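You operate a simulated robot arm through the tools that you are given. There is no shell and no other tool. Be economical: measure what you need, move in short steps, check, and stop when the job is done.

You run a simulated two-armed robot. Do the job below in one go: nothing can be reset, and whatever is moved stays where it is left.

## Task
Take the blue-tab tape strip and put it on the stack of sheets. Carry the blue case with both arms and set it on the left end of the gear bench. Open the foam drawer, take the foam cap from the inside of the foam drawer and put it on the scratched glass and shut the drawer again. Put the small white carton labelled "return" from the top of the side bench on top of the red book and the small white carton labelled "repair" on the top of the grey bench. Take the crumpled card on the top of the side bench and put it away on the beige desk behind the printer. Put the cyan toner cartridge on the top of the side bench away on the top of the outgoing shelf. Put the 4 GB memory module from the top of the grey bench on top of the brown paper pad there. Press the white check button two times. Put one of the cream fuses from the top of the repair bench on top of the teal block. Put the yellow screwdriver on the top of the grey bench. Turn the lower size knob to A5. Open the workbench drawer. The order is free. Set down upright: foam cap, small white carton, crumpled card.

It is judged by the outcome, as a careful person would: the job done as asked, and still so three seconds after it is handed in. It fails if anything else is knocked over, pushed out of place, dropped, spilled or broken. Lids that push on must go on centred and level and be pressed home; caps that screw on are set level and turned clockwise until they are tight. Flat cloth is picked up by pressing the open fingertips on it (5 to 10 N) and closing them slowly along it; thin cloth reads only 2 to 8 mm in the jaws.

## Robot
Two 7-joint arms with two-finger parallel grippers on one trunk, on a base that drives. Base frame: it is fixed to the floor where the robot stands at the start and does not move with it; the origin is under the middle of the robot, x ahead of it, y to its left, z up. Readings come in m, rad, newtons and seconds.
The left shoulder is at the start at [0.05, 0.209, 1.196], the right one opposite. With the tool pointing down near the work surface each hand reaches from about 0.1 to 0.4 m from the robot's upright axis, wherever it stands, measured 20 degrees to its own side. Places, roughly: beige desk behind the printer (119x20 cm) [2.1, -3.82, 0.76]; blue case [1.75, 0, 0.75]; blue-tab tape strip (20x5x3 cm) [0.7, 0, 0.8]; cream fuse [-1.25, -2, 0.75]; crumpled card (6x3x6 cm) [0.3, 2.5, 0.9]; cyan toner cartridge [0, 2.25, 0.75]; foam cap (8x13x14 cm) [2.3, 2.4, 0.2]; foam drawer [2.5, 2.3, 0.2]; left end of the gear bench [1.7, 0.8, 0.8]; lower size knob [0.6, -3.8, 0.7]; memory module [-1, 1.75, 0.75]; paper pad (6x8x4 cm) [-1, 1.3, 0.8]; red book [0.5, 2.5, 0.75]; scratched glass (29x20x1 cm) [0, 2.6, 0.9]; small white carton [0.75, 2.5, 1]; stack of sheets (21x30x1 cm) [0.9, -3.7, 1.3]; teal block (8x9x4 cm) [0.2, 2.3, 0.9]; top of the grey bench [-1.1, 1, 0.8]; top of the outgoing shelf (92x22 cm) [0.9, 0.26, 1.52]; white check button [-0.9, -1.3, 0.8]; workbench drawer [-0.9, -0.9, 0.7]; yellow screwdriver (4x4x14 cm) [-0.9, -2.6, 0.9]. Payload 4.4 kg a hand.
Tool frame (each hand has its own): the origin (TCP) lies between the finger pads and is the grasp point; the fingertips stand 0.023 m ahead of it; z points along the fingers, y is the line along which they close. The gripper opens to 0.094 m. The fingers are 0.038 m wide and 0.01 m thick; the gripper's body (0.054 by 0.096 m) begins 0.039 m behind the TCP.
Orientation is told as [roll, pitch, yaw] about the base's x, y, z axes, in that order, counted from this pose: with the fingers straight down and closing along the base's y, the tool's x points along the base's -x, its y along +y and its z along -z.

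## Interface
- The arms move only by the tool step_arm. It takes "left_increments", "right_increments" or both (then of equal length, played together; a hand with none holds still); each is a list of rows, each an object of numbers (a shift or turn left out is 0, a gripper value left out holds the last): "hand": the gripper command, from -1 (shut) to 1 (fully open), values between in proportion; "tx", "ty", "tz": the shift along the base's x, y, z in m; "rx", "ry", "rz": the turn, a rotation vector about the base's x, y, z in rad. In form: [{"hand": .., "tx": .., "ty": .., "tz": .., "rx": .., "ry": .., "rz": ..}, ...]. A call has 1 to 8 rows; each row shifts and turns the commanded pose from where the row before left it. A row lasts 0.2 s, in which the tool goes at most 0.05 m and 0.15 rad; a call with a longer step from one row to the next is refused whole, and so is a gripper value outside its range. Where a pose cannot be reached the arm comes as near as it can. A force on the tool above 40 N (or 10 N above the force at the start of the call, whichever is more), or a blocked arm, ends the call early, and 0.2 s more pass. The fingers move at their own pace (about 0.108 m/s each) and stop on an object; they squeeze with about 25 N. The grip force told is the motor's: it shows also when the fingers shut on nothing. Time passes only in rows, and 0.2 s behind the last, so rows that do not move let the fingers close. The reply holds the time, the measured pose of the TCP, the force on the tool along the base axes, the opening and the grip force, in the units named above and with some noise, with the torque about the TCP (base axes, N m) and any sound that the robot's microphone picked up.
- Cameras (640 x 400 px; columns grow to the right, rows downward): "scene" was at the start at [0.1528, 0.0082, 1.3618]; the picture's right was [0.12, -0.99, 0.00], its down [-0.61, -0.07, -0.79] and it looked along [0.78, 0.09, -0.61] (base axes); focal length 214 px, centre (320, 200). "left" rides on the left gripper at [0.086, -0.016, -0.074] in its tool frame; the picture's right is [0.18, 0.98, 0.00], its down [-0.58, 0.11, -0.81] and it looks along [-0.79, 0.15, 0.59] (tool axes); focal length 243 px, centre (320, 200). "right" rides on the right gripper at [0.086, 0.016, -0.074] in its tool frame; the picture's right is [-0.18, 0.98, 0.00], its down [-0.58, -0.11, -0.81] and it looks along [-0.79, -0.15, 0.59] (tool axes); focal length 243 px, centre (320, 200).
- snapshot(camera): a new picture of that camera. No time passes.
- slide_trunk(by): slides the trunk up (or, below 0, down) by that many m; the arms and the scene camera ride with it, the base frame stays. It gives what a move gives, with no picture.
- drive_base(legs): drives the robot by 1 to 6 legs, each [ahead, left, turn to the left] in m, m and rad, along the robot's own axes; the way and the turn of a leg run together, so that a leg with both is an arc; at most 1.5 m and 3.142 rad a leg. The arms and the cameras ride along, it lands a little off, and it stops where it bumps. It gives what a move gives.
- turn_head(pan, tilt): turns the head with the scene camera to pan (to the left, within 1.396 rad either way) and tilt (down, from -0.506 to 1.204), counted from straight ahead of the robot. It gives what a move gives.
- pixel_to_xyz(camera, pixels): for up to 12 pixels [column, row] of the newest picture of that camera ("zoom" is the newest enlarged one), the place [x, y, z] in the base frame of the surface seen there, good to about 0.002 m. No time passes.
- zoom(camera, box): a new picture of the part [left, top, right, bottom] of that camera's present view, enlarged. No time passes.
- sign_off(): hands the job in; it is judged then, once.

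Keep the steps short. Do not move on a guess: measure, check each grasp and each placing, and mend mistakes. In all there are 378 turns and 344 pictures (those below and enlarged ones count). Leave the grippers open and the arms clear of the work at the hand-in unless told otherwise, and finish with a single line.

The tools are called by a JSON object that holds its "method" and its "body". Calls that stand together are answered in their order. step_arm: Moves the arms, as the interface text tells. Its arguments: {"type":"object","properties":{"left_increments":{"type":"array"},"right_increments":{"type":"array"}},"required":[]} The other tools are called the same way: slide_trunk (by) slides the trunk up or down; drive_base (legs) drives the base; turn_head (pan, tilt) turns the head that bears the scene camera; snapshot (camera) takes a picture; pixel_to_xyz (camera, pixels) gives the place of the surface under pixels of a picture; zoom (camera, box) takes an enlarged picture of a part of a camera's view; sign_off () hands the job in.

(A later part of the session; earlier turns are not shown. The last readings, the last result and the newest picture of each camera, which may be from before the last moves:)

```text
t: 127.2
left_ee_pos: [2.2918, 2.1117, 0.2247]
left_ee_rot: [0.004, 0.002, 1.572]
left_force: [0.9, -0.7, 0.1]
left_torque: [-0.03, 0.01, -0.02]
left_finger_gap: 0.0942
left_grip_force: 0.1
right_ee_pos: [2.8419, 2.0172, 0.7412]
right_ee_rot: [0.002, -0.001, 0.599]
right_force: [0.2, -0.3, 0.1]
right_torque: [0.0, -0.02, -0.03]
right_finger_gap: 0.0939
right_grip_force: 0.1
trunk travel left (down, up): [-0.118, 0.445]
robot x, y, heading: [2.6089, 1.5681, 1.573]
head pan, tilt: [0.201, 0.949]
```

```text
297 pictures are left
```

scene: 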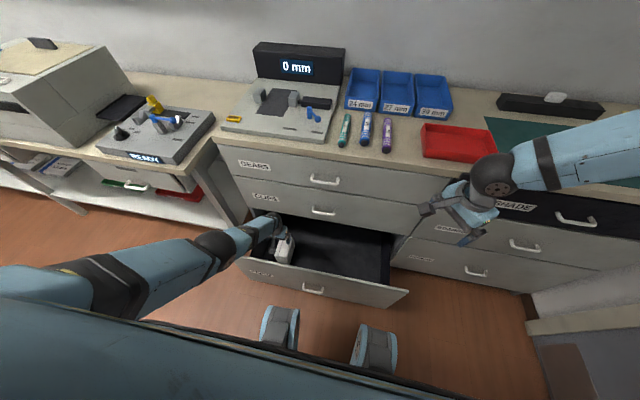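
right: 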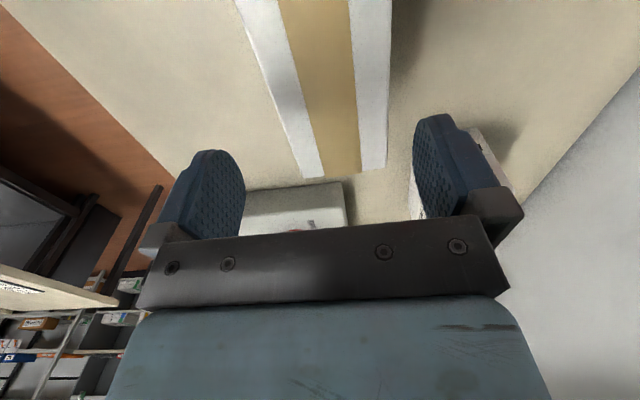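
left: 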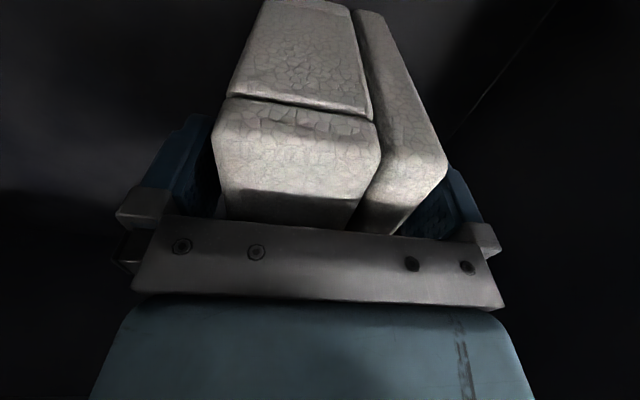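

Well straddled. Close the fingers, then raise with the trunk.

{"method": "step_arm", "body": {"left_increments": [{"hand": -1}, {}, {}, {"tz": 0.03}, {"tz": 0.03}]}}

{"method": "slide_trunk", "body": {"by": 0.35}}

{"method": "snapshot", "body": {"camera": "left"}}

```text
t: 128.4
left_ee_pos: [2.2926, 2.1113, 0.2859]
left_ee_rot: [0.007, -0.002, 1.571]
left_force: [0.0, -0.2, 0.4]
left_torque: [-0.01, 0.03, -0.04]
left_finger_gap: 0.0711
left_grip_force: 25.5
right_ee_pos: [2.8443, 2.0167, 0.7409]
right_ee_rot: [0.002, -0.001, 0.598]
right_force: [-0.1, -0.5, -0.7]
right_torque: [0.01, 0.01, -0.02]
right_finger_gap: 0.0941
right_grip_force: 0.1
trunk travel left (down, up): [-0.118, 0.445]
robot x, y, heading: [2.6081, 1.563, 1.573]
head pan, tilt: [0.201, 0.949]
```

```text
t: 131.9
left_ee_pos: [2.2921, 2.1096, 0.6319]
left_ee_rot: [0.004, 0.001, 1.573]
left_force: [-0.5, 1.1, -0.6]
left_torque: [-0.03, 0.04, 0.0]
left_finger_gap: 0.0711
left_grip_force: 24.9
right_ee_pos: [2.8423, 2.017, 1.0904]
right_ee_rot: [0.003, -0.001, 0.597]
right_force: [0.1, 0.0, -0.1]
right_torque: [-0.02, 0.01, 0.0]
right_finger_gap: 0.094
right_grip_force: 0.0
trunk travel left (down, up): [-0.468, 0.095]
robot x, y, heading: [2.6067, 1.5656, 1.573]
head pan, tilt: [0.201, 0.949]
```

```text
296 pictures are left
```

left: 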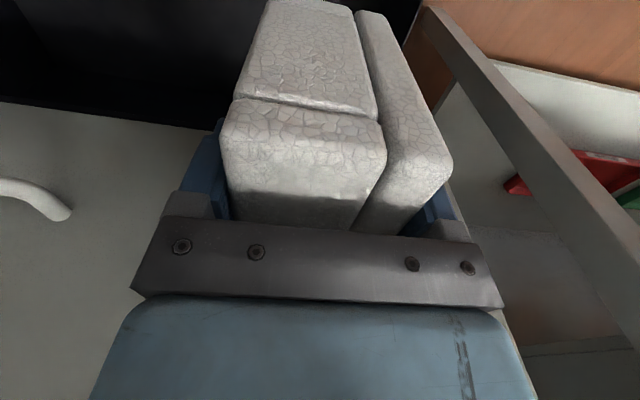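

Cap held (gap 0.071). Now I'll shut the drawer with the right hand: lift the cap high and back, shift the base left a bit, set the right hand's yaw, shut its fingers.

{"method": "step_arm", "body": {"left_increments": [{"tz": 0.045}, {"tz": 0.045}, {"tz": 0.045}, {"tz": 0.045}, {"tz": 0.04, "ty": -0.02}, {"tz": 0.04, "ty": -0.03}, {"tz": 0.03, "ty": -0.035}, {"ty": -0.045}], "right_increments": [{"rz": 0.14, "ty": -0.03, "hand": -1}, {"rz": 0.14, "ty": -0.03}, {"rz": 0.14, "ty": -0.03}, {"rz": 0.14, "ty": -0.02}, {"rz": 0.14, "ty": -0.02}, {"rz": 0.14, "ty": -0.02}, {"rz": 0.13}, {}]}}

{"method": "drive_base", "body": {"legs": [[0, 0.15, 0]]}}

{"method": "slide_trunk", "body": {"by": -0.38}}

{"method": "snapshot", "body": {"camera": "scene"}}

```text
t: 133.7
left_ee_pos: [2.2911, 1.9772, 0.9218]
left_ee_rot: [0.005, -0.002, 1.571]
left_force: [0.6, 0.2, 0.0]
left_torque: [0.02, 0.0, -0.03]
left_finger_gap: 0.0712
left_grip_force: 25.1
right_ee_pos: [2.8417, 1.8696, 1.0883]
right_ee_rot: [0.0, 0.0, 1.571]
right_force: [-0.6, -0.4, 0.9]
right_torque: [0.03, -0.01, -0.06]
right_finger_gap: 0.0
right_grip_force: 25.0
right hand out of reach, approached as far as the arm can: row 6
trunk travel left (down, up): [-0.468, 0.095]
robot x, y, heading: [2.6086, 1.569, 1.572]
head pan, tilt: [0.201, 0.949]
```

```text
t: 135.6
left_ee_pos: [2.1403, 1.9765, 0.9198]
left_ee_rot: [0.006, 0.0, 1.573]
left_force: [0.3, 1.2, -0.1]
left_torque: [0.01, 0.01, -0.02]
left_finger_gap: 0.0712
left_grip_force: 25.6
right_ee_pos: [2.6936, 1.8704, 1.0881]
right_ee_rot: [0.002, -0.002, 1.572]
right_force: [-0.7, 0.6, -0.6]
right_torque: [-0.04, 0.0, 0.03]
right_finger_gap: 0.0003
right_grip_force: 25.0
trunk travel left (down, up): [-0.468, 0.095]
robot x, y, heading: [2.4561, 1.5662, 1.578]
head pan, tilt: [0.201, 0.949]
```

```text
t: 138.6
left_ee_pos: [2.1412, 1.9806, 0.5821]
left_ee_rot: [0.004, -0.015, 1.575]
left_force: [1.1, 0.0, 22.0]
left_torque: [-0.43, 0.1, 0.01]
left_finger_gap: 0.0709
left_grip_force: 24.3
right_ee_pos: [2.6935, 1.87, 0.7431]
right_ee_rot: [0.003, 0.0, 1.57]
right_force: [-0.5, 0.5, -0.4]
right_torque: [-0.04, 0.0, -0.02]
right_finger_gap: 0.0
right_grip_force: 25.5
trunk travel left (down, up): [-0.123, 0.441]
robot x, y, heading: [2.458, 1.5649, 1.579]
head pan, tilt: [0.201, 0.949]
stopped: the force on the tool passed its limit at 68 N (the readings are from after the stop); the commanded pose is now the measured one
```

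```text
295 pictures are left
```

scene: 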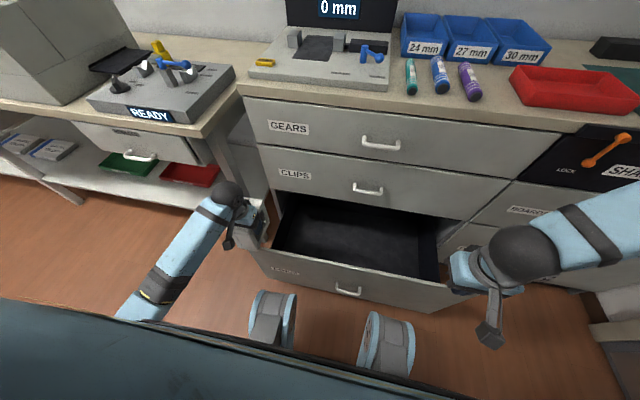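

The cap touched the drawer front's corner (I lowered too far). Raise the left hand and check its grip.

{"method": "step_arm", "body": {"left_increments": [{"tz": 0.04}, {"tz": 0.04}, {"tz": 0.04}, {"tz": 0.04}, {"tz": 0.04}, {"tz": 0.03}]}}

{"method": "snapshot", "body": {"camera": "left"}}

{"method": "snapshot", "body": {"camera": "scene"}}

```text
t: 140.0
left_ee_pos: [2.1415, 1.9798, 0.8082]
left_ee_rot: [0.008, -0.009, 1.577]
left_force: [1.0, -0.3, 0.1]
left_torque: [-0.01, -0.04, 0.0]
left_finger_gap: 0.0713
left_grip_force: 24.4
right_ee_pos: [2.6938, 1.8715, 0.7436]
right_ee_rot: [0.004, 0.001, 1.571]
right_force: [-0.8, 0.6, 0.0]
right_torque: [-0.01, 0.0, 0.02]
right_finger_gap: 0.0
right_grip_force: 24.9
trunk travel left (down, up): [-0.123, 0.441]
robot x, y, heading: [2.4563, 1.5614, 1.581]
head pan, tilt: [0.201, 0.949]
```

```text
294 pictures are left
```

left: 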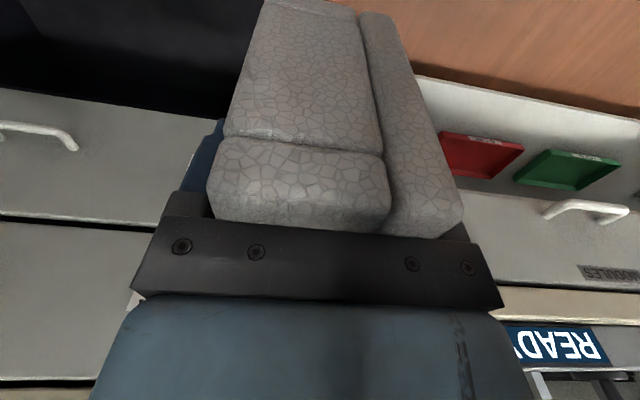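

```text
293 pictures are left
```

scene: 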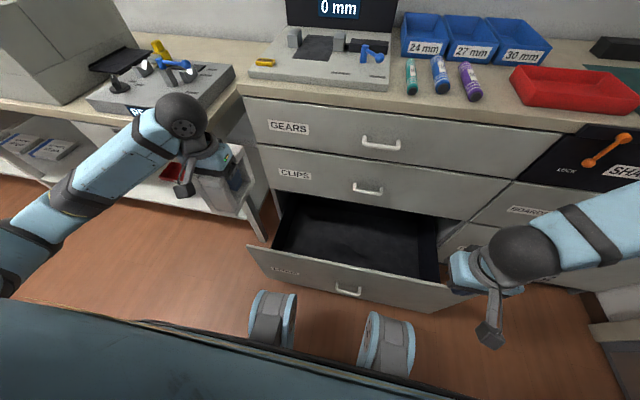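

The cap is still held, pushed up a bit in the grip. Now lower the right hand in front of the drawer.

{"method": "step_arm", "body": {"right_increments": [{"tx": -0.02, "ty": 0.015, "tz": -0.04}, {"tx": -0.02, "ty": 0.01, "tz": -0.04}, {"tx": -0.02, "tz": -0.04}, {"tx": -0.02, "tz": -0.04}, {"tx": -0.02, "tz": -0.04}, {"tx": -0.02, "tz": -0.045}, {"tx": -0.015, "tz": -0.045}, {"tz": -0.045}]}}

{"method": "snapshot", "body": {"camera": "scene"}}

```text
t: 141.8
left_ee_pos: [2.1419, 1.981, 0.8093]
left_ee_rot: [0.003, -0.01, 1.575]
left_force: [-0.2, 0.7, -0.5]
left_torque: [-0.01, 0.01, 0.0]
left_finger_gap: 0.0712
left_grip_force: 25.1
right_ee_pos: [2.7537, 1.9236, 0.6659]
right_ee_rot: [0.003, -0.001, 1.57]
right_force: [0.1, -0.8, 0.1]
right_torque: [0.0, 0.01, 0.0]
right_finger_gap: 0.0
right_grip_force: 25.3
right hand out of reach, approached as far as the arm can: row 1, 2, 3, 4, 5, 6, 7, 8
trunk travel left (down, up): [-0.123, 0.441]
robot x, y, heading: [2.4562, 1.5655, 1.581]
head pan, tilt: [0.201, 0.949]
```

```text
292 pictures are left
```

scene: 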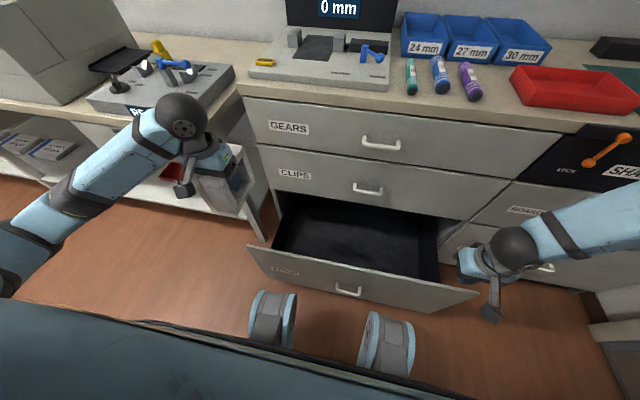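

The arm is folded too tightly at this trunk height. Raise the trunk 0.25, then reach down with a longer arm.

{"method": "slide_trunk", "body": {"by": 0.25}}

{"method": "step_arm", "body": {"right_increments": [{"ty": -0.01, "tz": -0.045}, {"ty": -0.01, "tz": -0.045}, {"tx": -0.02, "tz": -0.045}, {"tx": -0.02, "tz": -0.045}, {"tx": -0.02, "tz": -0.045}, {"tx": -0.02, "tz": -0.045}, {"tx": -0.02, "tz": -0.045}, {"tx": -0.02, "tz": -0.045}]}}

{"method": "snapshot", "body": {"camera": "scene"}}

```text
t: 144.4
left_ee_pos: [2.1413, 1.9805, 1.0579]
left_ee_rot: [0.005, -0.009, 1.575]
left_force: [0.1, 0.2, -0.2]
left_torque: [-0.01, -0.01, 0.01]
left_finger_gap: 0.0709
left_grip_force: 25.3
right_ee_pos: [2.7539, 1.9232, 0.9169]
right_ee_rot: [0.002, 0.0, 1.571]
right_force: [0.2, -0.5, -0.6]
right_torque: [0.01, -0.03, -0.03]
right_finger_gap: 0.0002
right_grip_force: 25.0
trunk travel left (down, up): [-0.373, 0.191]
robot x, y, heading: [2.4606, 1.5665, 1.578]
head pan, tilt: [0.201, 0.949]
```

```text
t: 146.2
left_ee_pos: [2.1412, 1.981, 1.0568]
left_ee_rot: [0.005, -0.008, 1.574]
left_force: [0.2, -0.2, -0.5]
left_torque: [-0.02, 0.02, 0.02]
left_finger_gap: 0.0712
left_grip_force: 25.0
right_ee_pos: [2.7842, 1.9236, 0.9]
right_ee_rot: [0.0, -0.001, 1.572]
right_force: [0.1, -0.8, 0.1]
right_torque: [-0.02, 0.0, -0.02]
right_finger_gap: 0.0
right_grip_force: 24.5
right hand out of reach, approached as far as the arm can: row 1, 2, 3, 4, 5, 6, 7, 8
trunk travel left (down, up): [-0.373, 0.191]
robot x, y, heading: [2.4586, 1.5655, 1.576]
head pan, tilt: [0.201, 0.949]
```

```text
291 pictures are left
```

scene: 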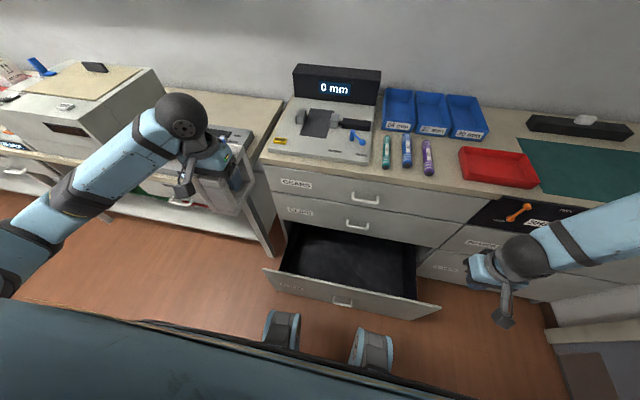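

Yaw is the limiting joint. Turn the right hand back (rz −0.9), then go in and down.

{"method": "step_arm", "body": {"right_increments": [{"rz": -0.14}, {"rz": -0.14}, {"rz": -0.14}, {"rz": -0.14}, {"rz": -0.14}, {"rz": -0.14}, {"rz": -0.1}, {"tx": -0.04, "ty": -0.015}]}}

{"method": "step_arm", "body": {"right_increments": [{"tx": -0.04, "tz": -0.02}, {"tx": -0.04, "tz": -0.02}, {"tx": -0.04, "tz": -0.02}, {"tx": -0.03, "tz": -0.035}, {"tz": -0.05}, {"tz": -0.05}, {"tz": -0.05}, {"tz": -0.05}]}}

```text
t: 148.0
left_ee_pos: [2.1408, 1.9813, 1.0574]
left_ee_rot: [0.005, -0.011, 1.575]
left_force: [0.5, 0.2, -1.1]
left_torque: [0.01, 0.01, 0.03]
left_finger_gap: 0.0709
left_grip_force: 25.0
right_ee_pos: [2.7546, 1.9135, 0.9167]
right_ee_rot: [0.001, 0.003, 0.63]
right_force: [0.2, -0.4, 0.3]
right_torque: [0.01, -0.01, -0.01]
right_finger_gap: 0.0
right_grip_force: 25.2
right hand out of reach, approached as far as the arm can: row 8
trunk travel left (down, up): [-0.373, 0.191]
robot x, y, heading: [2.4564, 1.5698, 1.577]
head pan, tilt: [0.201, 0.949]
```

```text
t: 149.8
left_ee_pos: [2.1412, 1.981, 1.0579]
left_ee_rot: [0.006, -0.009, 1.574]
left_force: [0.2, -0.1, -0.4]
left_torque: [0.0, 0.01, -0.03]
left_finger_gap: 0.0709
left_grip_force: 24.7
right_ee_pos: [2.7857, 1.9299, 0.8974]
right_ee_rot: [0.0, 0.001, 0.63]
right_force: [0.0, 0.6, -0.9]
right_torque: [-0.01, 0.01, -0.02]
right_finger_gap: 0.0
right_grip_force: 25.2
right hand out of reach, approached as far as the arm can: row 1, 2, 3, 4, 5, 6, 7, 8
trunk travel left (down, up): [-0.373, 0.191]
robot x, y, heading: [2.4555, 1.566, 1.575]
head pan, tilt: [0.201, 0.949]
```

{"method": "step_arm", "body": {"right_increments": [{"tz": 0.05}, {"tz": 0.05}, {"ty": 0.04}, {"ty": 0.04, "tx": -0.02}, {"ty": 0.03, "tx": -0.04}, {"tx": -0.05}, {"tx": -0.05}, {"tz": -0.05}]}}

{"method": "turn_head", "body": {"pan": -0.5, "tilt": 0.7}}

{"method": "snapshot", "body": {"camera": "scene"}}

```text
t: 151.6
left_ee_pos: [2.1429, 1.9818, 1.0584]
left_ee_rot: [0.007, -0.008, 1.574]
left_force: [-0.2, -0.9, -0.2]
left_torque: [-0.04, 0.01, 0.0]
left_finger_gap: 0.071
left_grip_force: 24.6
right_ee_pos: [2.6755, 2.0271, 0.9871]
right_ee_rot: [0.002, 0.002, 0.631]
right_force: [0.2, 0.8, 0.4]
right_torque: [-0.05, -0.01, 0.0]
right_finger_gap: 0.0
right_grip_force: 25.2
right hand out of reach, approached as far as the arm can: row 7, 8
trunk travel left (down, up): [-0.373, 0.191]
robot x, y, heading: [2.459, 1.5679, 1.573]
head pan, tilt: [0.201, 0.949]
```

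```text
t: 152.7
left_ee_pos: [2.1417, 1.9806, 1.0587]
left_ee_rot: [0.006, -0.009, 1.576]
left_force: [0.6, -1.3, 0.1]
left_torque: [0.01, 0.0, -0.02]
left_finger_gap: 0.0711
left_grip_force: 24.8
right_ee_pos: [2.6743, 2.027, 0.9884]
right_ee_rot: [0.004, 0.001, 0.632]
right_force: [0.4, 0.4, 0.8]
right_torque: [0.0, 0.01, 0.0]
right_finger_gap: 0.0
right_grip_force: 25.7
trunk travel left (down, up): [-0.373, 0.191]
robot x, y, heading: [2.458, 1.5628, 1.578]
head pan, tilt: [-0.499, 0.7]
```

```text
290 pictures are left
```

scene: 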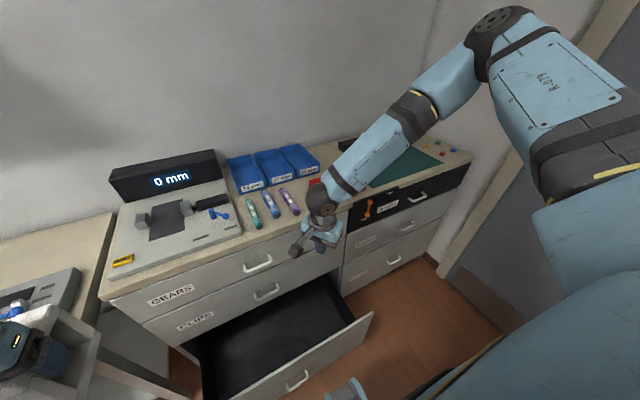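

The right elbow is raised high; the arm's posture is the limit. I lift the hand back to a comfortable height near the axis and turn it positive, which is the mirror of what worked on the left arm.

{"method": "step_arm", "body": {"right_increments": [{"tz": 0.045, "tx": -0.02}, {"tz": 0.045, "tx": -0.02}, {"tz": 0.02, "tx": -0.02, "rz": 0.14}, {"rz": 0.14}, {"rz": 0.14}, {"rz": 0.14}, {"rz": 0.14}, {"rz": 0.14}]}}

{"method": "step_arm", "body": {"right_increments": [{"rz": 0.14}, {"rz": 0.14}, {"rz": 0.14}, {"rz": 0.14}, {"rz": 0.14}, {"rz": 0.14}, {"rz": 0.14}, {"rz": 0.14}]}}

{"method": "snapshot", "body": {"camera": "scene"}}

```text
t: 154.4
left_ee_pos: [2.1413, 1.9797, 1.0579]
left_ee_rot: [0.006, -0.008, 1.574]
left_force: [0.0, 0.0, -0.1]
left_torque: [-0.06, 0.02, -0.01]
left_finger_gap: 0.0709
left_grip_force: 25.8
right_ee_pos: [2.6148, 2.0286, 1.0981]
right_ee_rot: [0.001, 0.0, 1.472]
right_force: [0.2, -0.4, 0.1]
right_torque: [0.0, 0.01, -0.01]
right_finger_gap: 0.0001
right_grip_force: 25.7
trunk travel left (down, up): [-0.373, 0.191]
robot x, y, heading: [2.4577, 1.5639, 1.579]
head pan, tilt: [-0.499, 0.7]
```

```text
t: 156.2
left_ee_pos: [2.1422, 1.9807, 1.0574]
left_ee_rot: [0.006, -0.01, 1.575]
left_force: [0.0, -0.2, 0.1]
left_torque: [-0.01, 0.05, 0.0]
left_finger_gap: 0.0709
left_grip_force: 24.7
right_ee_pos: [2.615, 2.0286, 1.0973]
right_ee_rot: [0.002, -0.002, 2.594]
right_force: [0.0, 0.2, 0.0]
right_torque: [0.02, -0.01, -0.01]
right_finger_gap: 0.0
right_grip_force: 25.2
trunk travel left (down, up): [-0.373, 0.191]
robot x, y, heading: [2.4577, 1.5656, 1.577]
head pan, tilt: [-0.499, 0.7]
```

```text
289 pictures are left
```

scene: 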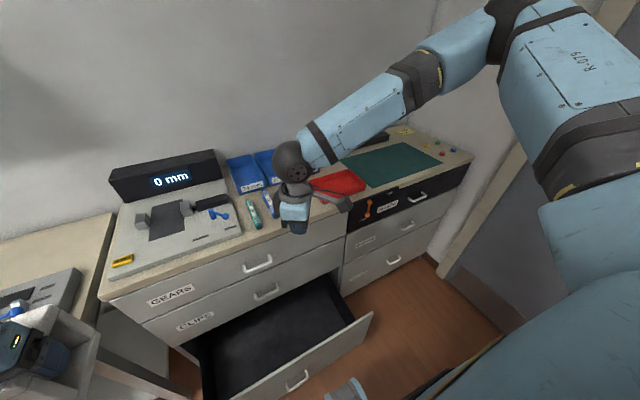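

It turns freely here. Now tilt forward while backing off, and lower.

{"method": "step_arm", "body": {"right_increments": [{"rz": 0.14, "ty": -0.02}, {"rz": 0.14, "ty": -0.02}, {"rz": 0.12, "ty": -0.03}, {"rx": 0.14, "ty": -0.02, "tz": -0.03}, {"rx": 0.14, "tz": -0.035}, {"rx": 0.14, "tz": -0.035}, {"rx": 0.14, "tz": -0.035}, {"rx": 0.14, "tz": -0.035}]}}

{"method": "step_arm", "body": {"right_increments": [{"tz": -0.045}, {"tz": -0.045}, {"tz": -0.045}, {"tz": -0.045}, {"tz": -0.045}, {"tz": -0.045}, {"tz": -0.045}, {"tz": -0.045}]}}

{"method": "snapshot", "body": {"camera": "scene"}}

```text
t: 158.1
left_ee_pos: [2.142, 1.9805, 1.0582]
left_ee_rot: [0.004, -0.011, 1.574]
left_force: [0.0, 0.7, 0.0]
left_torque: [-0.01, 0.0, 0.02]
left_finger_gap: 0.071
left_grip_force: 25.1
right_ee_pos: [2.7011, 1.9612, 1.0069]
right_ee_rot: [-0.69, -0.097, 3.026]
right_force: [-1.1, 0.4, -0.5]
right_torque: [-0.03, -0.01, 0.0]
right_finger_gap: 0.0001
right_grip_force: 25.3
right hand out of reach, approached as far as the arm can: row 5, 6, 7, 8
trunk travel left (down, up): [-0.373, 0.191]
robot x, y, heading: [2.4581, 1.5674, 1.577]
head pan, tilt: [-0.499, 0.7]
```

```text
t: 159.8
left_ee_pos: [2.142, 1.9819, 1.0583]
left_ee_rot: [0.007, -0.009, 1.573]
left_force: [0.0, 0.5, -0.1]
left_torque: [-0.01, 0.02, -0.01]
left_finger_gap: 0.0708
left_grip_force: 24.7
right_ee_pos: [2.8349, 2.0085, 0.9167]
right_ee_rot: [-0.693, -0.097, 3.026]
right_force: [0.3, -0.3, -0.2]
right_torque: [-0.01, 0.0, 0.03]
right_finger_gap: 0.0
right_grip_force: 24.8
right hand out of reach, approached as far as the arm can: row 1, 2, 3, 4, 5, 6, 7, 8
trunk travel left (down, up): [-0.373, 0.191]
robot x, y, heading: [2.4564, 1.563, 1.574]
head pan, tilt: [-0.499, 0.7]
```

```text
288 pictures are left
```

scene: 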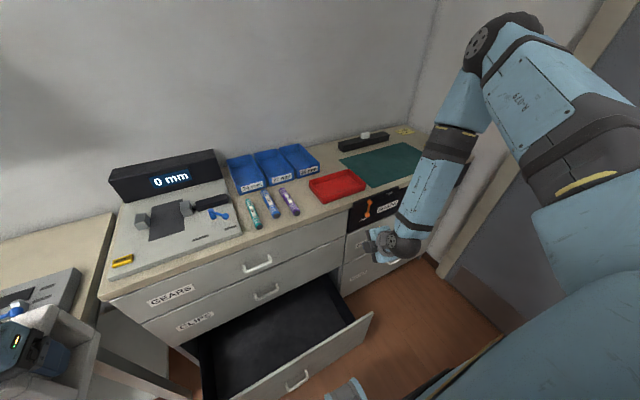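

The right arm is in an elbow-up posture. I make room (drive left) and swing the right hand wide out to the side and down, to get the elbow low.

{"method": "drive_base", "body": {"legs": [[-0.05, 0.3, 0]]}}

{"method": "step_arm", "body": {"right_increments": [{"rx": -0.14, "tx": 0.03}, {"rx": -0.14, "tx": 0.03}, {"rx": -0.14, "tx": 0.03}, {"rx": -0.14, "tx": 0.03}, {"rx": -0.14, "tx": 0.03}, {"rz": -0.14, "tx": 0.03}, {"rz": -0.14, "tx": 0.03, "tz": -0.03}, {"rz": -0.14, "tx": 0.03, "tz": -0.03}]}}

{"method": "step_arm", "body": {"right_increments": [{"rz": -0.14, "tz": -0.04, "ty": -0.02}, {"rz": -0.14, "tz": -0.04, "ty": -0.02}, {"rz": -0.14, "tz": -0.04, "ty": -0.02}, {"rz": -0.14, "tz": -0.04, "ty": -0.02}, {"rz": -0.14, "tz": -0.04, "ty": -0.02}, {"rz": -0.14, "tz": -0.04}, {"rz": -0.14, "tz": -0.04}, {"rz": -0.14, "tz": -0.04}]}}

{"method": "snapshot", "body": {"camera": "scene"}}

```text
t: 163.0
left_ee_pos: [1.8499, 1.9268, 1.0577]
left_ee_rot: [0.006, -0.01, 1.576]
left_force: [-0.4, 0.2, 0.5]
left_torque: [0.01, 0.02, 0.0]
left_finger_gap: 0.0709
left_grip_force: 24.8
right_ee_pos: [2.542, 1.9553, 0.9171]
right_ee_rot: [-0.691, -0.095, 3.028]
right_force: [0.8, -0.4, 0.6]
right_torque: [-0.01, -0.02, 0.0]
right_finger_gap: 0.0001
right_grip_force: 24.6
trunk travel left (down, up): [-0.373, 0.191]
robot x, y, heading: [2.1661, 1.5115, 1.586]
head pan, tilt: [-0.499, 0.7]
```

```text
t: 164.8
left_ee_pos: [1.8512, 1.9277, 1.057]
left_ee_rot: [0.007, -0.012, 1.575]
left_force: [-0.1, 0.4, 0.3]
left_torque: [0.01, 0.02, -0.02]
left_finger_gap: 0.071
left_grip_force: 25.1
right_ee_pos: [2.7665, 1.9556, 0.8557]
right_ee_rot: [-0.108, 0.03, 2.568]
right_force: [-0.4, -0.4, -0.1]
right_torque: [-0.02, 0.0, -0.01]
right_finger_gap: 0.0
right_grip_force: 25.2
right hand out of reach, approached as far as the arm can: row 4, 5
trunk travel left (down, up): [-0.373, 0.191]
robot x, y, heading: [2.1678, 1.5119, 1.577]
head pan, tilt: [-0.499, 0.7]
```

```text
t: 166.6
left_ee_pos: [1.8489, 1.9286, 1.0569]
left_ee_rot: [0.004, -0.007, 1.578]
left_force: [-0.5, -0.4, -0.5]
left_torque: [-0.01, 0.03, 0.02]
left_finger_gap: 0.071
left_grip_force: 25.1
right_ee_pos: [2.8585, 1.8549, 0.6781]
right_ee_rot: [-0.111, 0.046, 1.452]
right_force: [0.4, 14.2, 6.9]
right_torque: [-0.86, 0.09, -0.12]
right_finger_gap: 0.0002
right_grip_force: 25.1
right hand out of reach, approached as far as the arm can: row 1, 3, 4, 5, 6
trunk travel left (down, up): [-0.373, 0.191]
robot x, y, heading: [2.1654, 1.5107, 1.58]
head pan, tilt: [-0.499, 0.7]
```

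```text
287 pictures are left
```

scene: 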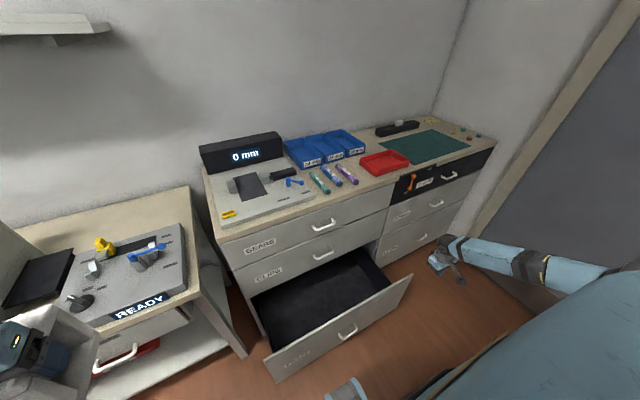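

The elbow is low now. A small sideways force reads; I back a little and go lower.

{"method": "step_arm", "body": {"right_increments": [{"ty": -0.03}, {"ty": -0.03, "tz": -0.02}, {"tz": -0.04, "tx": -0.02}, {"tz": -0.04, "tx": -0.02}, {"tz": -0.04, "tx": -0.02}, {"tz": -0.04, "tx": -0.02}]}}

{"method": "snapshot", "body": {"camera": "scene"}}

```text
t: 168.0
left_ee_pos: [1.8497, 1.9283, 1.0578]
left_ee_rot: [0.005, -0.01, 1.576]
left_force: [0.4, 1.1, -0.4]
left_torque: [0.01, 0.03, -0.01]
left_finger_gap: 0.0711
left_grip_force: 25.3
right_ee_pos: [2.7748, 1.804, 0.5039]
right_ee_rot: [-0.107, 0.028, 1.448]
right_force: [-0.1, -0.6, -0.1]
right_torque: [-0.01, -0.01, 0.01]
right_finger_gap: 0.0
right_grip_force: 25.2
trunk travel left (down, up): [-0.373, 0.191]
robot x, y, heading: [2.1697, 1.5097, 1.583]
head pan, tilt: [-0.499, 0.7]
```

```text
286 pictures are left
```

scene: 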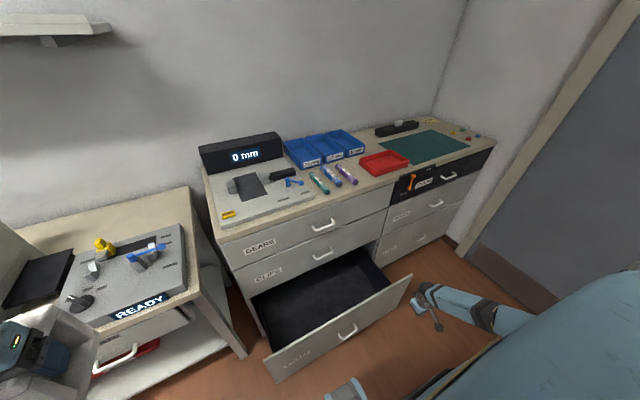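

Free now. Move in front of the drawer's middle, at z 0.40.

{"method": "step_arm", "body": {"right_increments": [{"tx": -0.04, "tz": -0.02}, {"tx": -0.04, "tz": -0.02}, {"tx": -0.04, "tz": -0.02}, {"tx": -0.04, "tz": -0.02}, {"tx": -0.04, "tz": -0.02}, {"tx": -0.02}, {"ty": 0.04}]}}

{"method": "snapshot", "body": {"camera": "scene"}}

```text
t: 169.6
left_ee_pos: [1.8496, 1.9293, 1.058]
left_ee_rot: [0.006, -0.008, 1.576]
left_force: [-0.1, -0.6, 0.4]
left_torque: [-0.02, -0.02, 0.04]
left_finger_gap: 0.0708
left_grip_force: 24.9
right_ee_pos: [2.5547, 1.8417, 0.4013]
right_ee_rot: [-0.107, 0.031, 1.449]
right_force: [-0.8, 0.3, 0.1]
right_torque: [-0.01, -0.01, 0.03]
right_finger_gap: 0.0
right_grip_force: 24.9
trunk travel left (down, up): [-0.373, 0.191]
robot x, y, heading: [2.1661, 1.5099, 1.579]
head pan, tilt: [-0.499, 0.7]
```

```text
285 pictures are left
```

scene: 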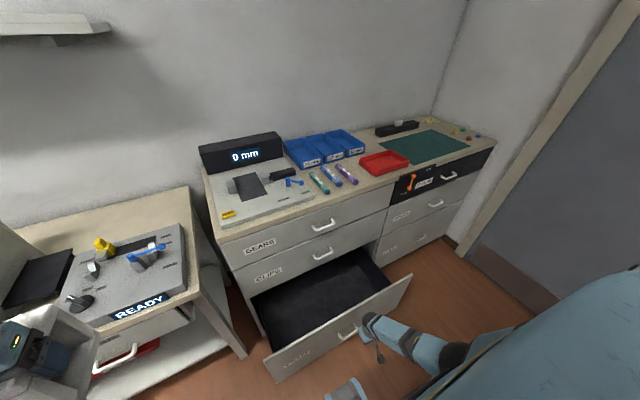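

Push the drawer shut.

{"method": "step_arm", "body": {"right_increments": [{"ty": 0.04}, {"ty": 0.04}, {"ty": 0.04}, {"ty": 0.04}, {"ty": 0.04}, {"ty": 0.04}, {"ty": 0.04}, {"ty": 0.03}]}}

{"method": "snapshot", "body": {"camera": "scene"}}

```text
t: 171.4
left_ee_pos: [1.8505, 1.9282, 1.0577]
left_ee_rot: [0.005, -0.01, 1.575]
left_force: [-0.3, 0.0, 0.2]
left_torque: [-0.02, 0.03, 0.01]
left_finger_gap: 0.0712
left_grip_force: 24.8
right_ee_pos: [2.546, 2.0314, 0.4659]
right_ee_rot: [-0.109, 0.03, 1.449]
right_force: [-0.2, 0.3, 0.3]
right_torque: [0.01, 0.0, -0.03]
right_finger_gap: 0.0001
right_grip_force: 25.0
right hand out of reach, approached as far as the arm can: row 3, 4, 5, 6, 7, 8
trunk travel left (down, up): [-0.373, 0.191]
robot x, y, heading: [2.1699, 1.5094, 1.58]
head pan, tilt: [-0.499, 0.7]
```

```text
284 pictures are left
```

scene: 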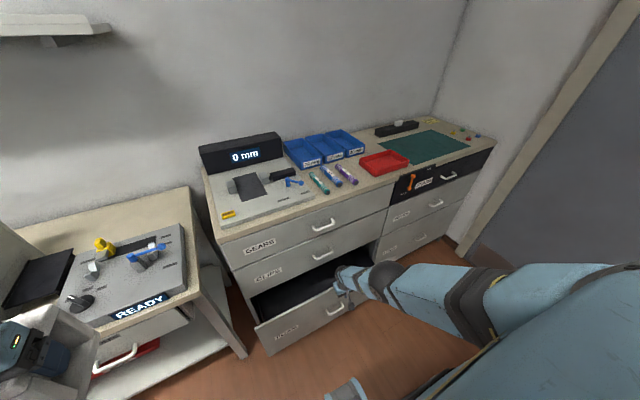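

Half shut; the reach ended. Lower the trunk 0.08 to gain reach and push on.

{"method": "slide_trunk", "body": {"by": -0.08}}

{"method": "drive_base", "body": {"legs": [[0.12, -0.1, 0]]}}

{"method": "step_arm", "body": {"right_increments": [{"ty": 0.03}, {"ty": 0.03}, {"ty": 0.03}, {"ty": 0.03}]}}

{"method": "snapshot", "body": {"camera": "scene"}}

```text
t: 172.0
left_ee_pos: [1.8511, 1.9264, 1.0276]
left_ee_rot: [0.007, -0.011, 1.576]
left_force: [-0.4, 0.3, 0.0]
left_torque: [-0.03, -0.01, -0.01]
left_finger_gap: 0.0714
left_grip_force: 25.4
right_ee_pos: [2.5436, 2.0468, 0.4463]
right_ee_rot: [-0.105, 0.003, 1.449]
right_force: [-3.7, 0.7, 25.2]
right_torque: [1.12, 0.24, 0.11]
right_finger_gap: 0.0
right_grip_force: 25.0
trunk travel left (down, up): [-0.343, 0.221]
robot x, y, heading: [2.1669, 1.5118, 1.578]
head pan, tilt: [-0.499, 0.7]
stopped: the force on the tool passed its limit at 65 N (the readings are from after the stop); the commanded pose is now the measured one
```

```text
t: 173.3
left_ee_pos: [1.9238, 2.0152, 1.0282]
left_ee_rot: [0.004, -0.011, 1.577]
left_force: [-0.6, 0.6, -0.2]
left_torque: [-0.02, 0.01, 0.01]
left_finger_gap: 0.0709
left_grip_force: 25.2
right_ee_pos: [2.6184, 2.1363, 0.4458]
right_ee_rot: [-0.104, 0.004, 1.448]
right_force: [-0.4, 1.5, 18.5]
right_torque: [0.81, 0.27, 0.05]
right_finger_gap: 0.0
right_grip_force: 24.5
trunk travel left (down, up): [-0.343, 0.221]
robot x, y, heading: [2.2432, 1.6005, 1.578]
head pan, tilt: [-0.499, 0.7]
stopped in leg 1: the force on the tool passed its limit at 84 N (the readings are from after the stop); the commanded pose is now the measured one
```

```text
t: 174.0
left_ee_pos: [1.9244, 2.0159, 1.0272]
left_ee_rot: [0.007, -0.011, 1.575]
left_force: [0.4, 0.7, 0.2]
left_torque: [-0.01, -0.03, 0.01]
left_finger_gap: 0.0708
left_grip_force: 25.1
right_ee_pos: [2.6151, 2.1458, 0.4578]
right_ee_rot: [-0.112, 0.035, 1.444]
right_force: [0.3, 0.1, 0.2]
right_torque: [0.0, -0.01, -0.02]
right_finger_gap: 0.0
right_grip_force: 24.5
right hand out of reach, approached as far as the arm can: row 1, 2, 3
trunk travel left (down, up): [-0.343, 0.221]
robot x, y, heading: [2.2435, 1.6033, 1.574]
head pan, tilt: [-0.499, 0.7]
stopped in row 3 (right hand): the force on the tool passed its limit at 49 N (the readings are from after the stop); the commanded pose is now the measured one
```

```text
283 pictures are left
```

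scene: 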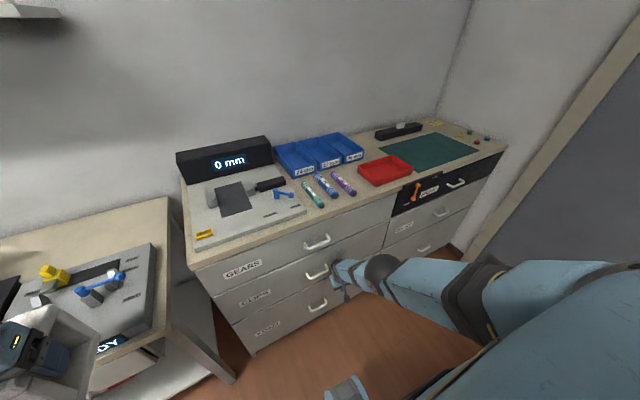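

Looks shut. Check the front planes of FOAM vs CLIPS.

{"method": "pixel_to_xyz", "body": {"camera": "scene", "pixels": [[260, 330], [285, 322], [250, 345], [255, 305], [290, 285], [290, 310], [340, 300]]}}

{"method": "zoom", "body": {"camera": "scene", "box": [200, 210, 400, 360]}}

```text
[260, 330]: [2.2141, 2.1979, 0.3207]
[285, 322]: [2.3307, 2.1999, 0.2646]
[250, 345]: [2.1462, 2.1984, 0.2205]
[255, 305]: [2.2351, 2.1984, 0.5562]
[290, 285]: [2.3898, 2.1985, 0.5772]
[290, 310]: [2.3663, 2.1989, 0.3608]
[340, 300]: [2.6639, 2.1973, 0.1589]
```

```text
2.67 times, centred on (300, 285) of scene
```

zoom: 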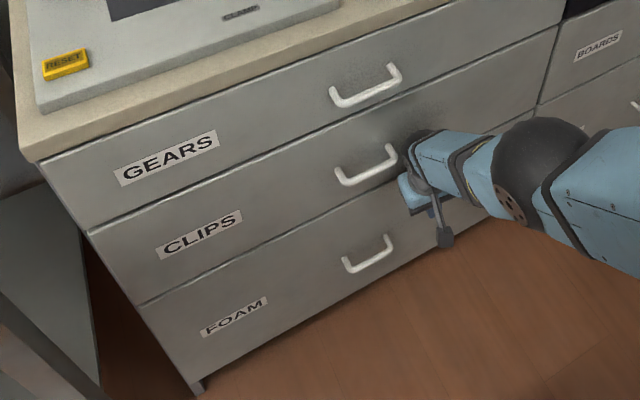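

Drawer is shut. Back off, raise the right hand, and strafe left toward the glass.

{"method": "drive_base", "body": {"legs": [[-0.12, 0, 0]]}}

{"method": "step_arm", "body": {"right_increments": [{"ty": -0.04, "tz": 0.02}, {"ty": -0.04, "tz": 0.045}, {"tz": 0.045, "tx": -0.02}, {"tz": 0.045, "tx": -0.02, "hand": 1}, {"tz": 0.045, "tx": -0.02}, {"tz": 0.045, "tx": -0.02}, {"tz": 0.045, "tx": -0.02}, {"tz": 0.045}], "left_increments": [{"ty": -0.02}, {"ty": -0.02}, {"ty": -0.02}, {}, {}, {}, {}, {}]}}

{"method": "drive_base", "body": {"legs": [[0, 1.2, 0], [0, 0.9, 0]]}}

{"method": "turn_head", "body": {"pan": 0.1, "tilt": 0.8}}

{"method": "snapshot", "body": {"camera": "scene"}}

```text
t: 175.2
left_ee_pos: [1.9261, 1.8939, 1.0284]
left_ee_rot: [0.007, -0.009, 1.575]
left_force: [0.0, 0.2, 0.4]
left_torque: [-0.01, 0.01, 0.01]
left_finger_gap: 0.0713
left_grip_force: 25.3
right_ee_pos: [2.6163, 2.0238, 0.4595]
right_ee_rot: [-0.109, 0.032, 1.442]
right_force: [0.3, -0.4, -0.1]
right_torque: [0.01, 0.0, -0.01]
right_finger_gap: 0.0001
right_grip_force: 24.5
trunk travel left (down, up): [-0.343, 0.221]
robot x, y, heading: [2.2447, 1.4784, 1.574]
head pan, tilt: [-0.499, 0.7]
```

```text
refused: row 2 steps farther than a row can; nothing moved
```

```text
t: 193.8
left_ee_pos: [-0.1626, 1.88, 1.0287]
left_ee_rot: [0.008, -0.008, 1.572]
left_force: [0.1, -0.1, 0.0]
left_torque: [-0.02, 0.01, 0.02]
left_finger_gap: 0.071
left_grip_force: 25.2
right_ee_pos: [0.5274, 2.0071, 0.4572]
right_ee_rot: [-0.111, 0.033, 1.442]
right_force: [-0.1, 0.6, -0.8]
right_torque: [-0.01, -0.01, 0.0]
right_finger_gap: 0.0
right_grip_force: 24.9
trunk travel left (down, up): [-0.343, 0.221]
robot x, y, heading: [0.1514, 1.4596, 1.58]
head pan, tilt: [-0.499, 0.7]
```

```text
t: 194.8
left_ee_pos: [-0.1623, 1.8795, 1.0286]
left_ee_rot: [0.006, -0.008, 1.573]
left_force: [-0.2, -0.2, 0.6]
left_torque: [0.01, -0.02, 0.02]
left_finger_gap: 0.0711
left_grip_force: 24.9
right_ee_pos: [0.5269, 2.0084, 0.4593]
right_ee_rot: [-0.109, 0.035, 1.442]
right_force: [0.4, 0.4, 0.2]
right_torque: [0.0, -0.02, 0.01]
right_finger_gap: 0.0
right_grip_force: 25.4
trunk travel left (down, up): [-0.343, 0.221]
robot x, y, heading: [0.1518, 1.4603, 1.573]
head pan, tilt: [0.099, 0.799]
```

```text
281 pictures are left
```

scene: 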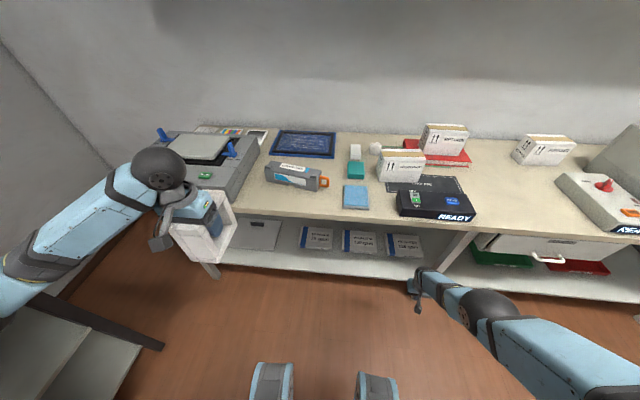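

Glass (blue frame) at (303,145), cyan toner at (297,176). Tuck the right hand up, then measure.

{"method": "step_arm", "body": {"right_increments": [{"ty": -0.045}, {"ty": -0.045}, {"ty": -0.04, "tz": 0.02}, {"tz": 0.045}, {"tz": 0.045, "hand": 1}, {"tz": 0.045}, {"tz": 0.045}, {"tz": 0.045}]}}

{"method": "step_arm", "body": {"right_increments": [{"tz": 0.045}, {"tz": 0.045}, {"tz": 0.045}, {"tz": 0.045}, {"tz": 0.045}, {"tz": 0.045}], "left_increments": [{"tz": 0.02, "tx": 0.02}, {"tz": 0.02, "tx": 0.02}, {"tz": 0.02, "tx": 0.02}, {}, {}, {}]}}

{"method": "zoom", "body": {"camera": "scene", "box": [180, 110, 400, 230]}}

{"method": "pixel_to_xyz", "body": {"camera": "scene", "pixels": [[277, 131], [335, 133], [333, 157], [268, 155], [303, 144], [270, 176], [316, 186], [324, 183], [290, 167], [300, 178], [376, 148]]}}

```text
t: 196.6
left_ee_pos: [-0.1629, 1.8797, 1.0279]
left_ee_rot: [0.007, -0.009, 1.571]
left_force: [-0.2, -0.6, -0.9]
left_torque: [-0.01, -0.06, 0.01]
left_finger_gap: 0.0707
left_grip_force: 25.1
right_ee_pos: [0.5574, 2.0335, 0.4827]
right_ee_rot: [-0.107, 0.036, 1.441]
right_force: [-1.6, 0.2, -0.7]
right_torque: [-0.01, 0.01, -0.03]
right_finger_gap: 0.094
right_grip_force: 0.1
right hand out of reach, approached as far as the arm can: row 1, 2, 3, 4, 5, 6, 7, 8
trunk travel left (down, up): [-0.343, 0.221]
robot x, y, heading: [0.153, 1.4599, 1.576]
head pan, tilt: [0.099, 0.799]
```

```text
t: 198.2
left_ee_pos: [-0.103, 1.8779, 1.0889]
left_ee_rot: [0.006, -0.008, 1.574]
left_force: [0.2, 0.0, 0.6]
left_torque: [-0.03, -0.03, 0.02]
left_finger_gap: 0.0711
left_grip_force: 25.1
right_ee_pos: [0.5755, 2.1037, 0.5768]
right_ee_rot: [-0.119, 0.137, 1.445]
right_force: [0.0, -0.5, -1.3]
right_torque: [0.01, -0.02, -0.02]
right_finger_gap: 0.0937
right_grip_force: 0.1
right hand out of reach, approached as far as the arm can: row 1, 2, 3, 4, 5, 6
trunk travel left (down, up): [-0.343, 0.221]
robot x, y, heading: [0.1539, 1.4585, 1.573]
head pan, tilt: [0.099, 0.799]
stopped in row 6 (right hand): the arm was blocked; the commanded pose is now the measured one
```

```text
2.91 times, centred on (290, 170) of scene
```

zoom: 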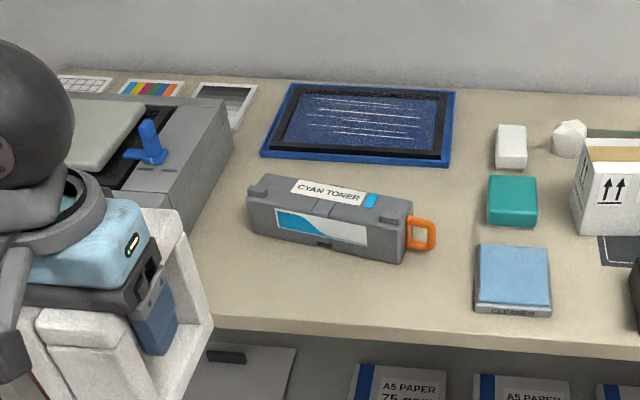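

```text
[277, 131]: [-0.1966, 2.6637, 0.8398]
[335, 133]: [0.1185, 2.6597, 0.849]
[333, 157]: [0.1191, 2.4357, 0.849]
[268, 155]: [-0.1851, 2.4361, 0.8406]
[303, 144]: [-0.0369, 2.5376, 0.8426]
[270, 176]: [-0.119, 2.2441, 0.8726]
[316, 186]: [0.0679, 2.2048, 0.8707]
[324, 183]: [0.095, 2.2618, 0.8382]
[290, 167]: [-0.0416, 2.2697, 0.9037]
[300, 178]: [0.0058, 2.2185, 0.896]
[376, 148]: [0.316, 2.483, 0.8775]
```

The right hand slid forward under the bench edge (its arm is folded to its limit). I drive left and back to bring it out before lifting.

{"method": "drive_base", "body": {"legs": [[-0.15, 0, 0], [-0.1, 0.1, 0]]}}

{"method": "turn_head", "body": {"pan": -0.6, "tilt": 0.9}}

{"method": "snapshot", "body": {"camera": "scene"}}

```text
t: 200.7
left_ee_pos: [-0.2034, 1.622, 1.0854]
left_ee_rot: [0.006, -0.012, 1.577]
left_force: [0.1, 0.2, 0.1]
left_torque: [0.01, 0.02, 0.0]
left_finger_gap: 0.0711
left_grip_force: 25.1
right_ee_pos: [0.4751, 1.8556, 0.5785]
right_ee_rot: [-0.116, 0.13, 1.451]
right_force: [-0.1, -0.4, 0.2]
right_torque: [0.01, 0.01, 0.07]
right_finger_gap: 0.0941
right_grip_force: 0.0
trunk travel left (down, up): [-0.343, 0.221]
robot x, y, heading: [0.0535, 1.2096, 1.583]
head pan, tilt: [0.099, 0.799]
```

```text
t: 201.7
left_ee_pos: [-0.2035, 1.6214, 1.0856]
left_ee_rot: [0.007, -0.008, 1.578]
left_force: [-0.5, -1.4, -0.6]
left_torque: [0.01, 0.01, -0.01]
left_finger_gap: 0.0707
left_grip_force: 25.6
right_ee_pos: [0.4743, 1.8566, 0.5775]
right_ee_rot: [-0.12, 0.13, 1.452]
right_force: [0.0, -0.3, -0.7]
right_torque: [0.0, 0.01, -0.02]
right_finger_gap: 0.0939
right_grip_force: 0.1
trunk travel left (down, up): [-0.343, 0.221]
robot x, y, heading: [0.0525, 1.2078, 1.583]
head pan, tilt: [-0.6, 0.901]
```

```text
279 pictures are left
```

scene: 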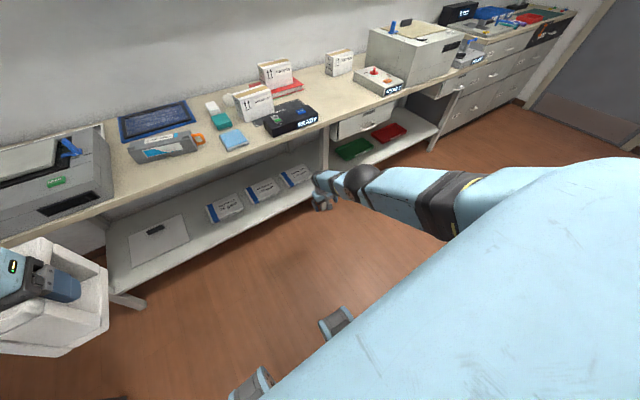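

Right arm is straight out and low. Reverse the way it came: outward and up.

{"method": "step_arm", "body": {"right_increments": [{"tx": 0.045}, {"tx": 0.04, "tz": 0.02}, {"tx": 0.035, "tz": 0.03}, {"tx": 0.035, "tz": 0.03}, {"tx": 0.03, "tz": 0.035}, {"tx": 0.03, "tz": 0.035}, {"tz": 0.045}, {"tz": 0.045}]}}

{"method": "step_arm", "body": {"right_increments": [{"tz": 0.045}, {"tz": 0.045}, {"tz": 0.045}, {"tz": 0.045}, {"tz": 0.03}, {"tx": -0.03}, {"tx": -0.03}]}}

{"method": "snapshot", "body": {"camera": "scene"}}

```text
t: 203.5
left_ee_pos: [-0.2029, 1.6231, 1.0871]
left_ee_rot: [0.005, -0.01, 1.579]
left_force: [-0.2, 0.0, -0.3]
left_torque: [0.02, -0.03, 0.0]
left_finger_gap: 0.071
left_grip_force: 25.0
right_ee_pos: [0.7075, 1.9083, 0.7883]
right_ee_rot: [-0.119, 0.132, 1.45]
right_force: [0.1, 0.9, 0.7]
right_torque: [0.03, -0.01, -0.01]
right_finger_gap: 0.0938
right_grip_force: 0.0
right hand out of reach, approached as far as the arm can: row 1, 3, 4, 5, 6, 7, 8
trunk travel left (down, up): [-0.343, 0.221]
robot x, y, heading: [0.0557, 1.2105, 1.58]
head pan, tilt: [-0.6, 0.901]
```

```text
t: 205.1
left_ee_pos: [-0.2048, 1.6233, 1.0861]
left_ee_rot: [0.004, -0.01, 1.577]
left_force: [-0.4, -0.1, 0.1]
left_torque: [0.0, 0.01, 0.01]
left_finger_gap: 0.0707
left_grip_force: 24.8
right_ee_pos: [0.6843, 1.979, 0.9836]
right_ee_rot: [-0.12, 0.132, 1.45]
right_force: [-0.2, 0.4, 0.1]
right_torque: [0.01, -0.01, -0.01]
right_finger_gap: 0.0942
right_grip_force: 0.1
right hand out of reach, approached as far as the arm can: row 1, 2, 3, 4, 5, 6, 7
trunk travel left (down, up): [-0.343, 0.221]
robot x, y, heading: [0.0522, 1.2123, 1.581]
head pan, tilt: [-0.6, 0.901]
```

```text
278 pictures are left
```

scene: 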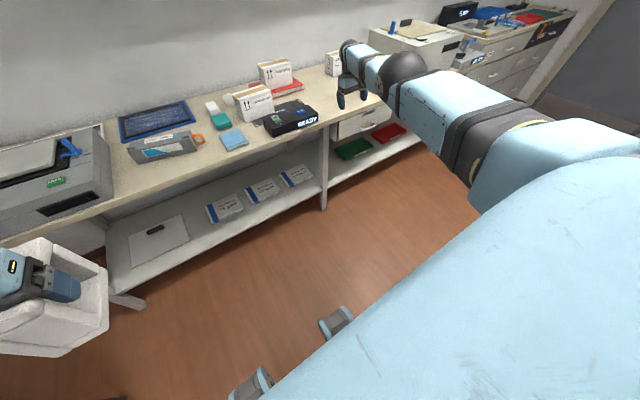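

The arm is stuck straight because a low elbow bends the wrist past its limit. I tip the tool inward (pointing left-down) while pulling back so that the elbow bends outward.

{"method": "step_arm", "body": {"right_increments": [{"ry": 0.14}, {"ry": 0.14}, {"ry": 0.14, "ty": -0.02}, {"ry": 0.14, "ty": -0.03}, {"ry": 0.14, "ty": -0.04}, {"ty": -0.045}, {"ty": -0.045}, {"ty": -0.045}]}}

{"method": "snapshot", "body": {"camera": "scene"}}

```text
t: 206.9
left_ee_pos: [-0.2033, 1.6199, 1.0872]
left_ee_rot: [0.006, -0.011, 1.577]
left_force: [0.5, -0.2, 0.3]
left_torque: [0.03, 0.0, -0.02]
left_finger_gap: 0.0708
left_grip_force: 25.1
right_ee_pos: [0.6779, 1.7332, 0.9854]
right_ee_rot: [0.588, 0.175, 1.566]
right_force: [-0.5, -0.4, 0.2]
right_torque: [-0.01, -0.04, 0.0]
right_finger_gap: 0.0939
right_grip_force: 0.1
right hand out of reach, approached as far as the arm can: row 1, 2
trunk travel left (down, up): [-0.343, 0.221]
robot x, y, heading: [0.0556, 1.2075, 1.582]
head pan, tilt: [-0.6, 0.901]
```

```text
277 pictures are left
```

scene: 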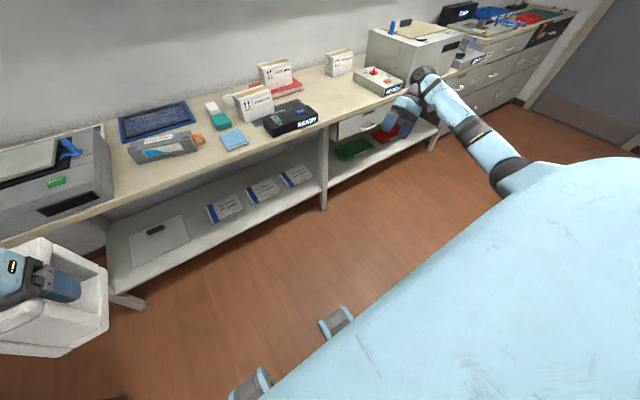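

It retracts now. Move inward/up and rotate the tool back to vertical.

{"method": "step_arm", "body": {"right_increments": [{"tx": -0.04, "tz": 0.02}, {"tx": -0.04, "tz": 0.02}, {"tx": -0.04, "tz": 0.02}, {"tx": -0.04}, {"ry": -0.14}, {"ry": -0.14}, {"ry": -0.14}, {"ry": -0.14}]}}

{"method": "snapshot", "body": {"camera": "scene"}}

```text
t: 208.7
left_ee_pos: [-0.2041, 1.6232, 1.0862]
left_ee_rot: [0.004, -0.009, 1.58]
left_force: [-1.0, 0.1, -0.2]
left_torque: [0.0, 0.0, 0.02]
left_finger_gap: 0.0714
left_grip_force: 24.9
right_ee_pos: [0.5173, 1.7359, 1.0451]
right_ee_rot: [0.019, 0.147, 1.469]
right_force: [0.7, -0.1, -0.4]
right_torque: [0.01, 0.01, -0.01]
right_finger_gap: 0.0942
right_grip_force: 0.0
trunk travel left (down, up): [-0.343, 0.221]
robot x, y, heading: [0.0516, 1.2098, 1.583]
head pan, tilt: [-0.6, 0.901]
```

```text
276 pictures are left
```

scene: 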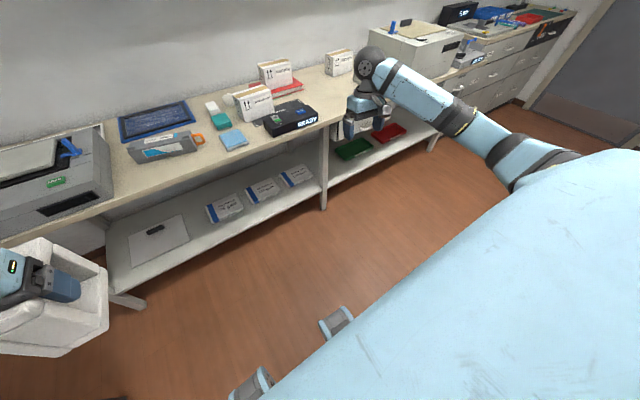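

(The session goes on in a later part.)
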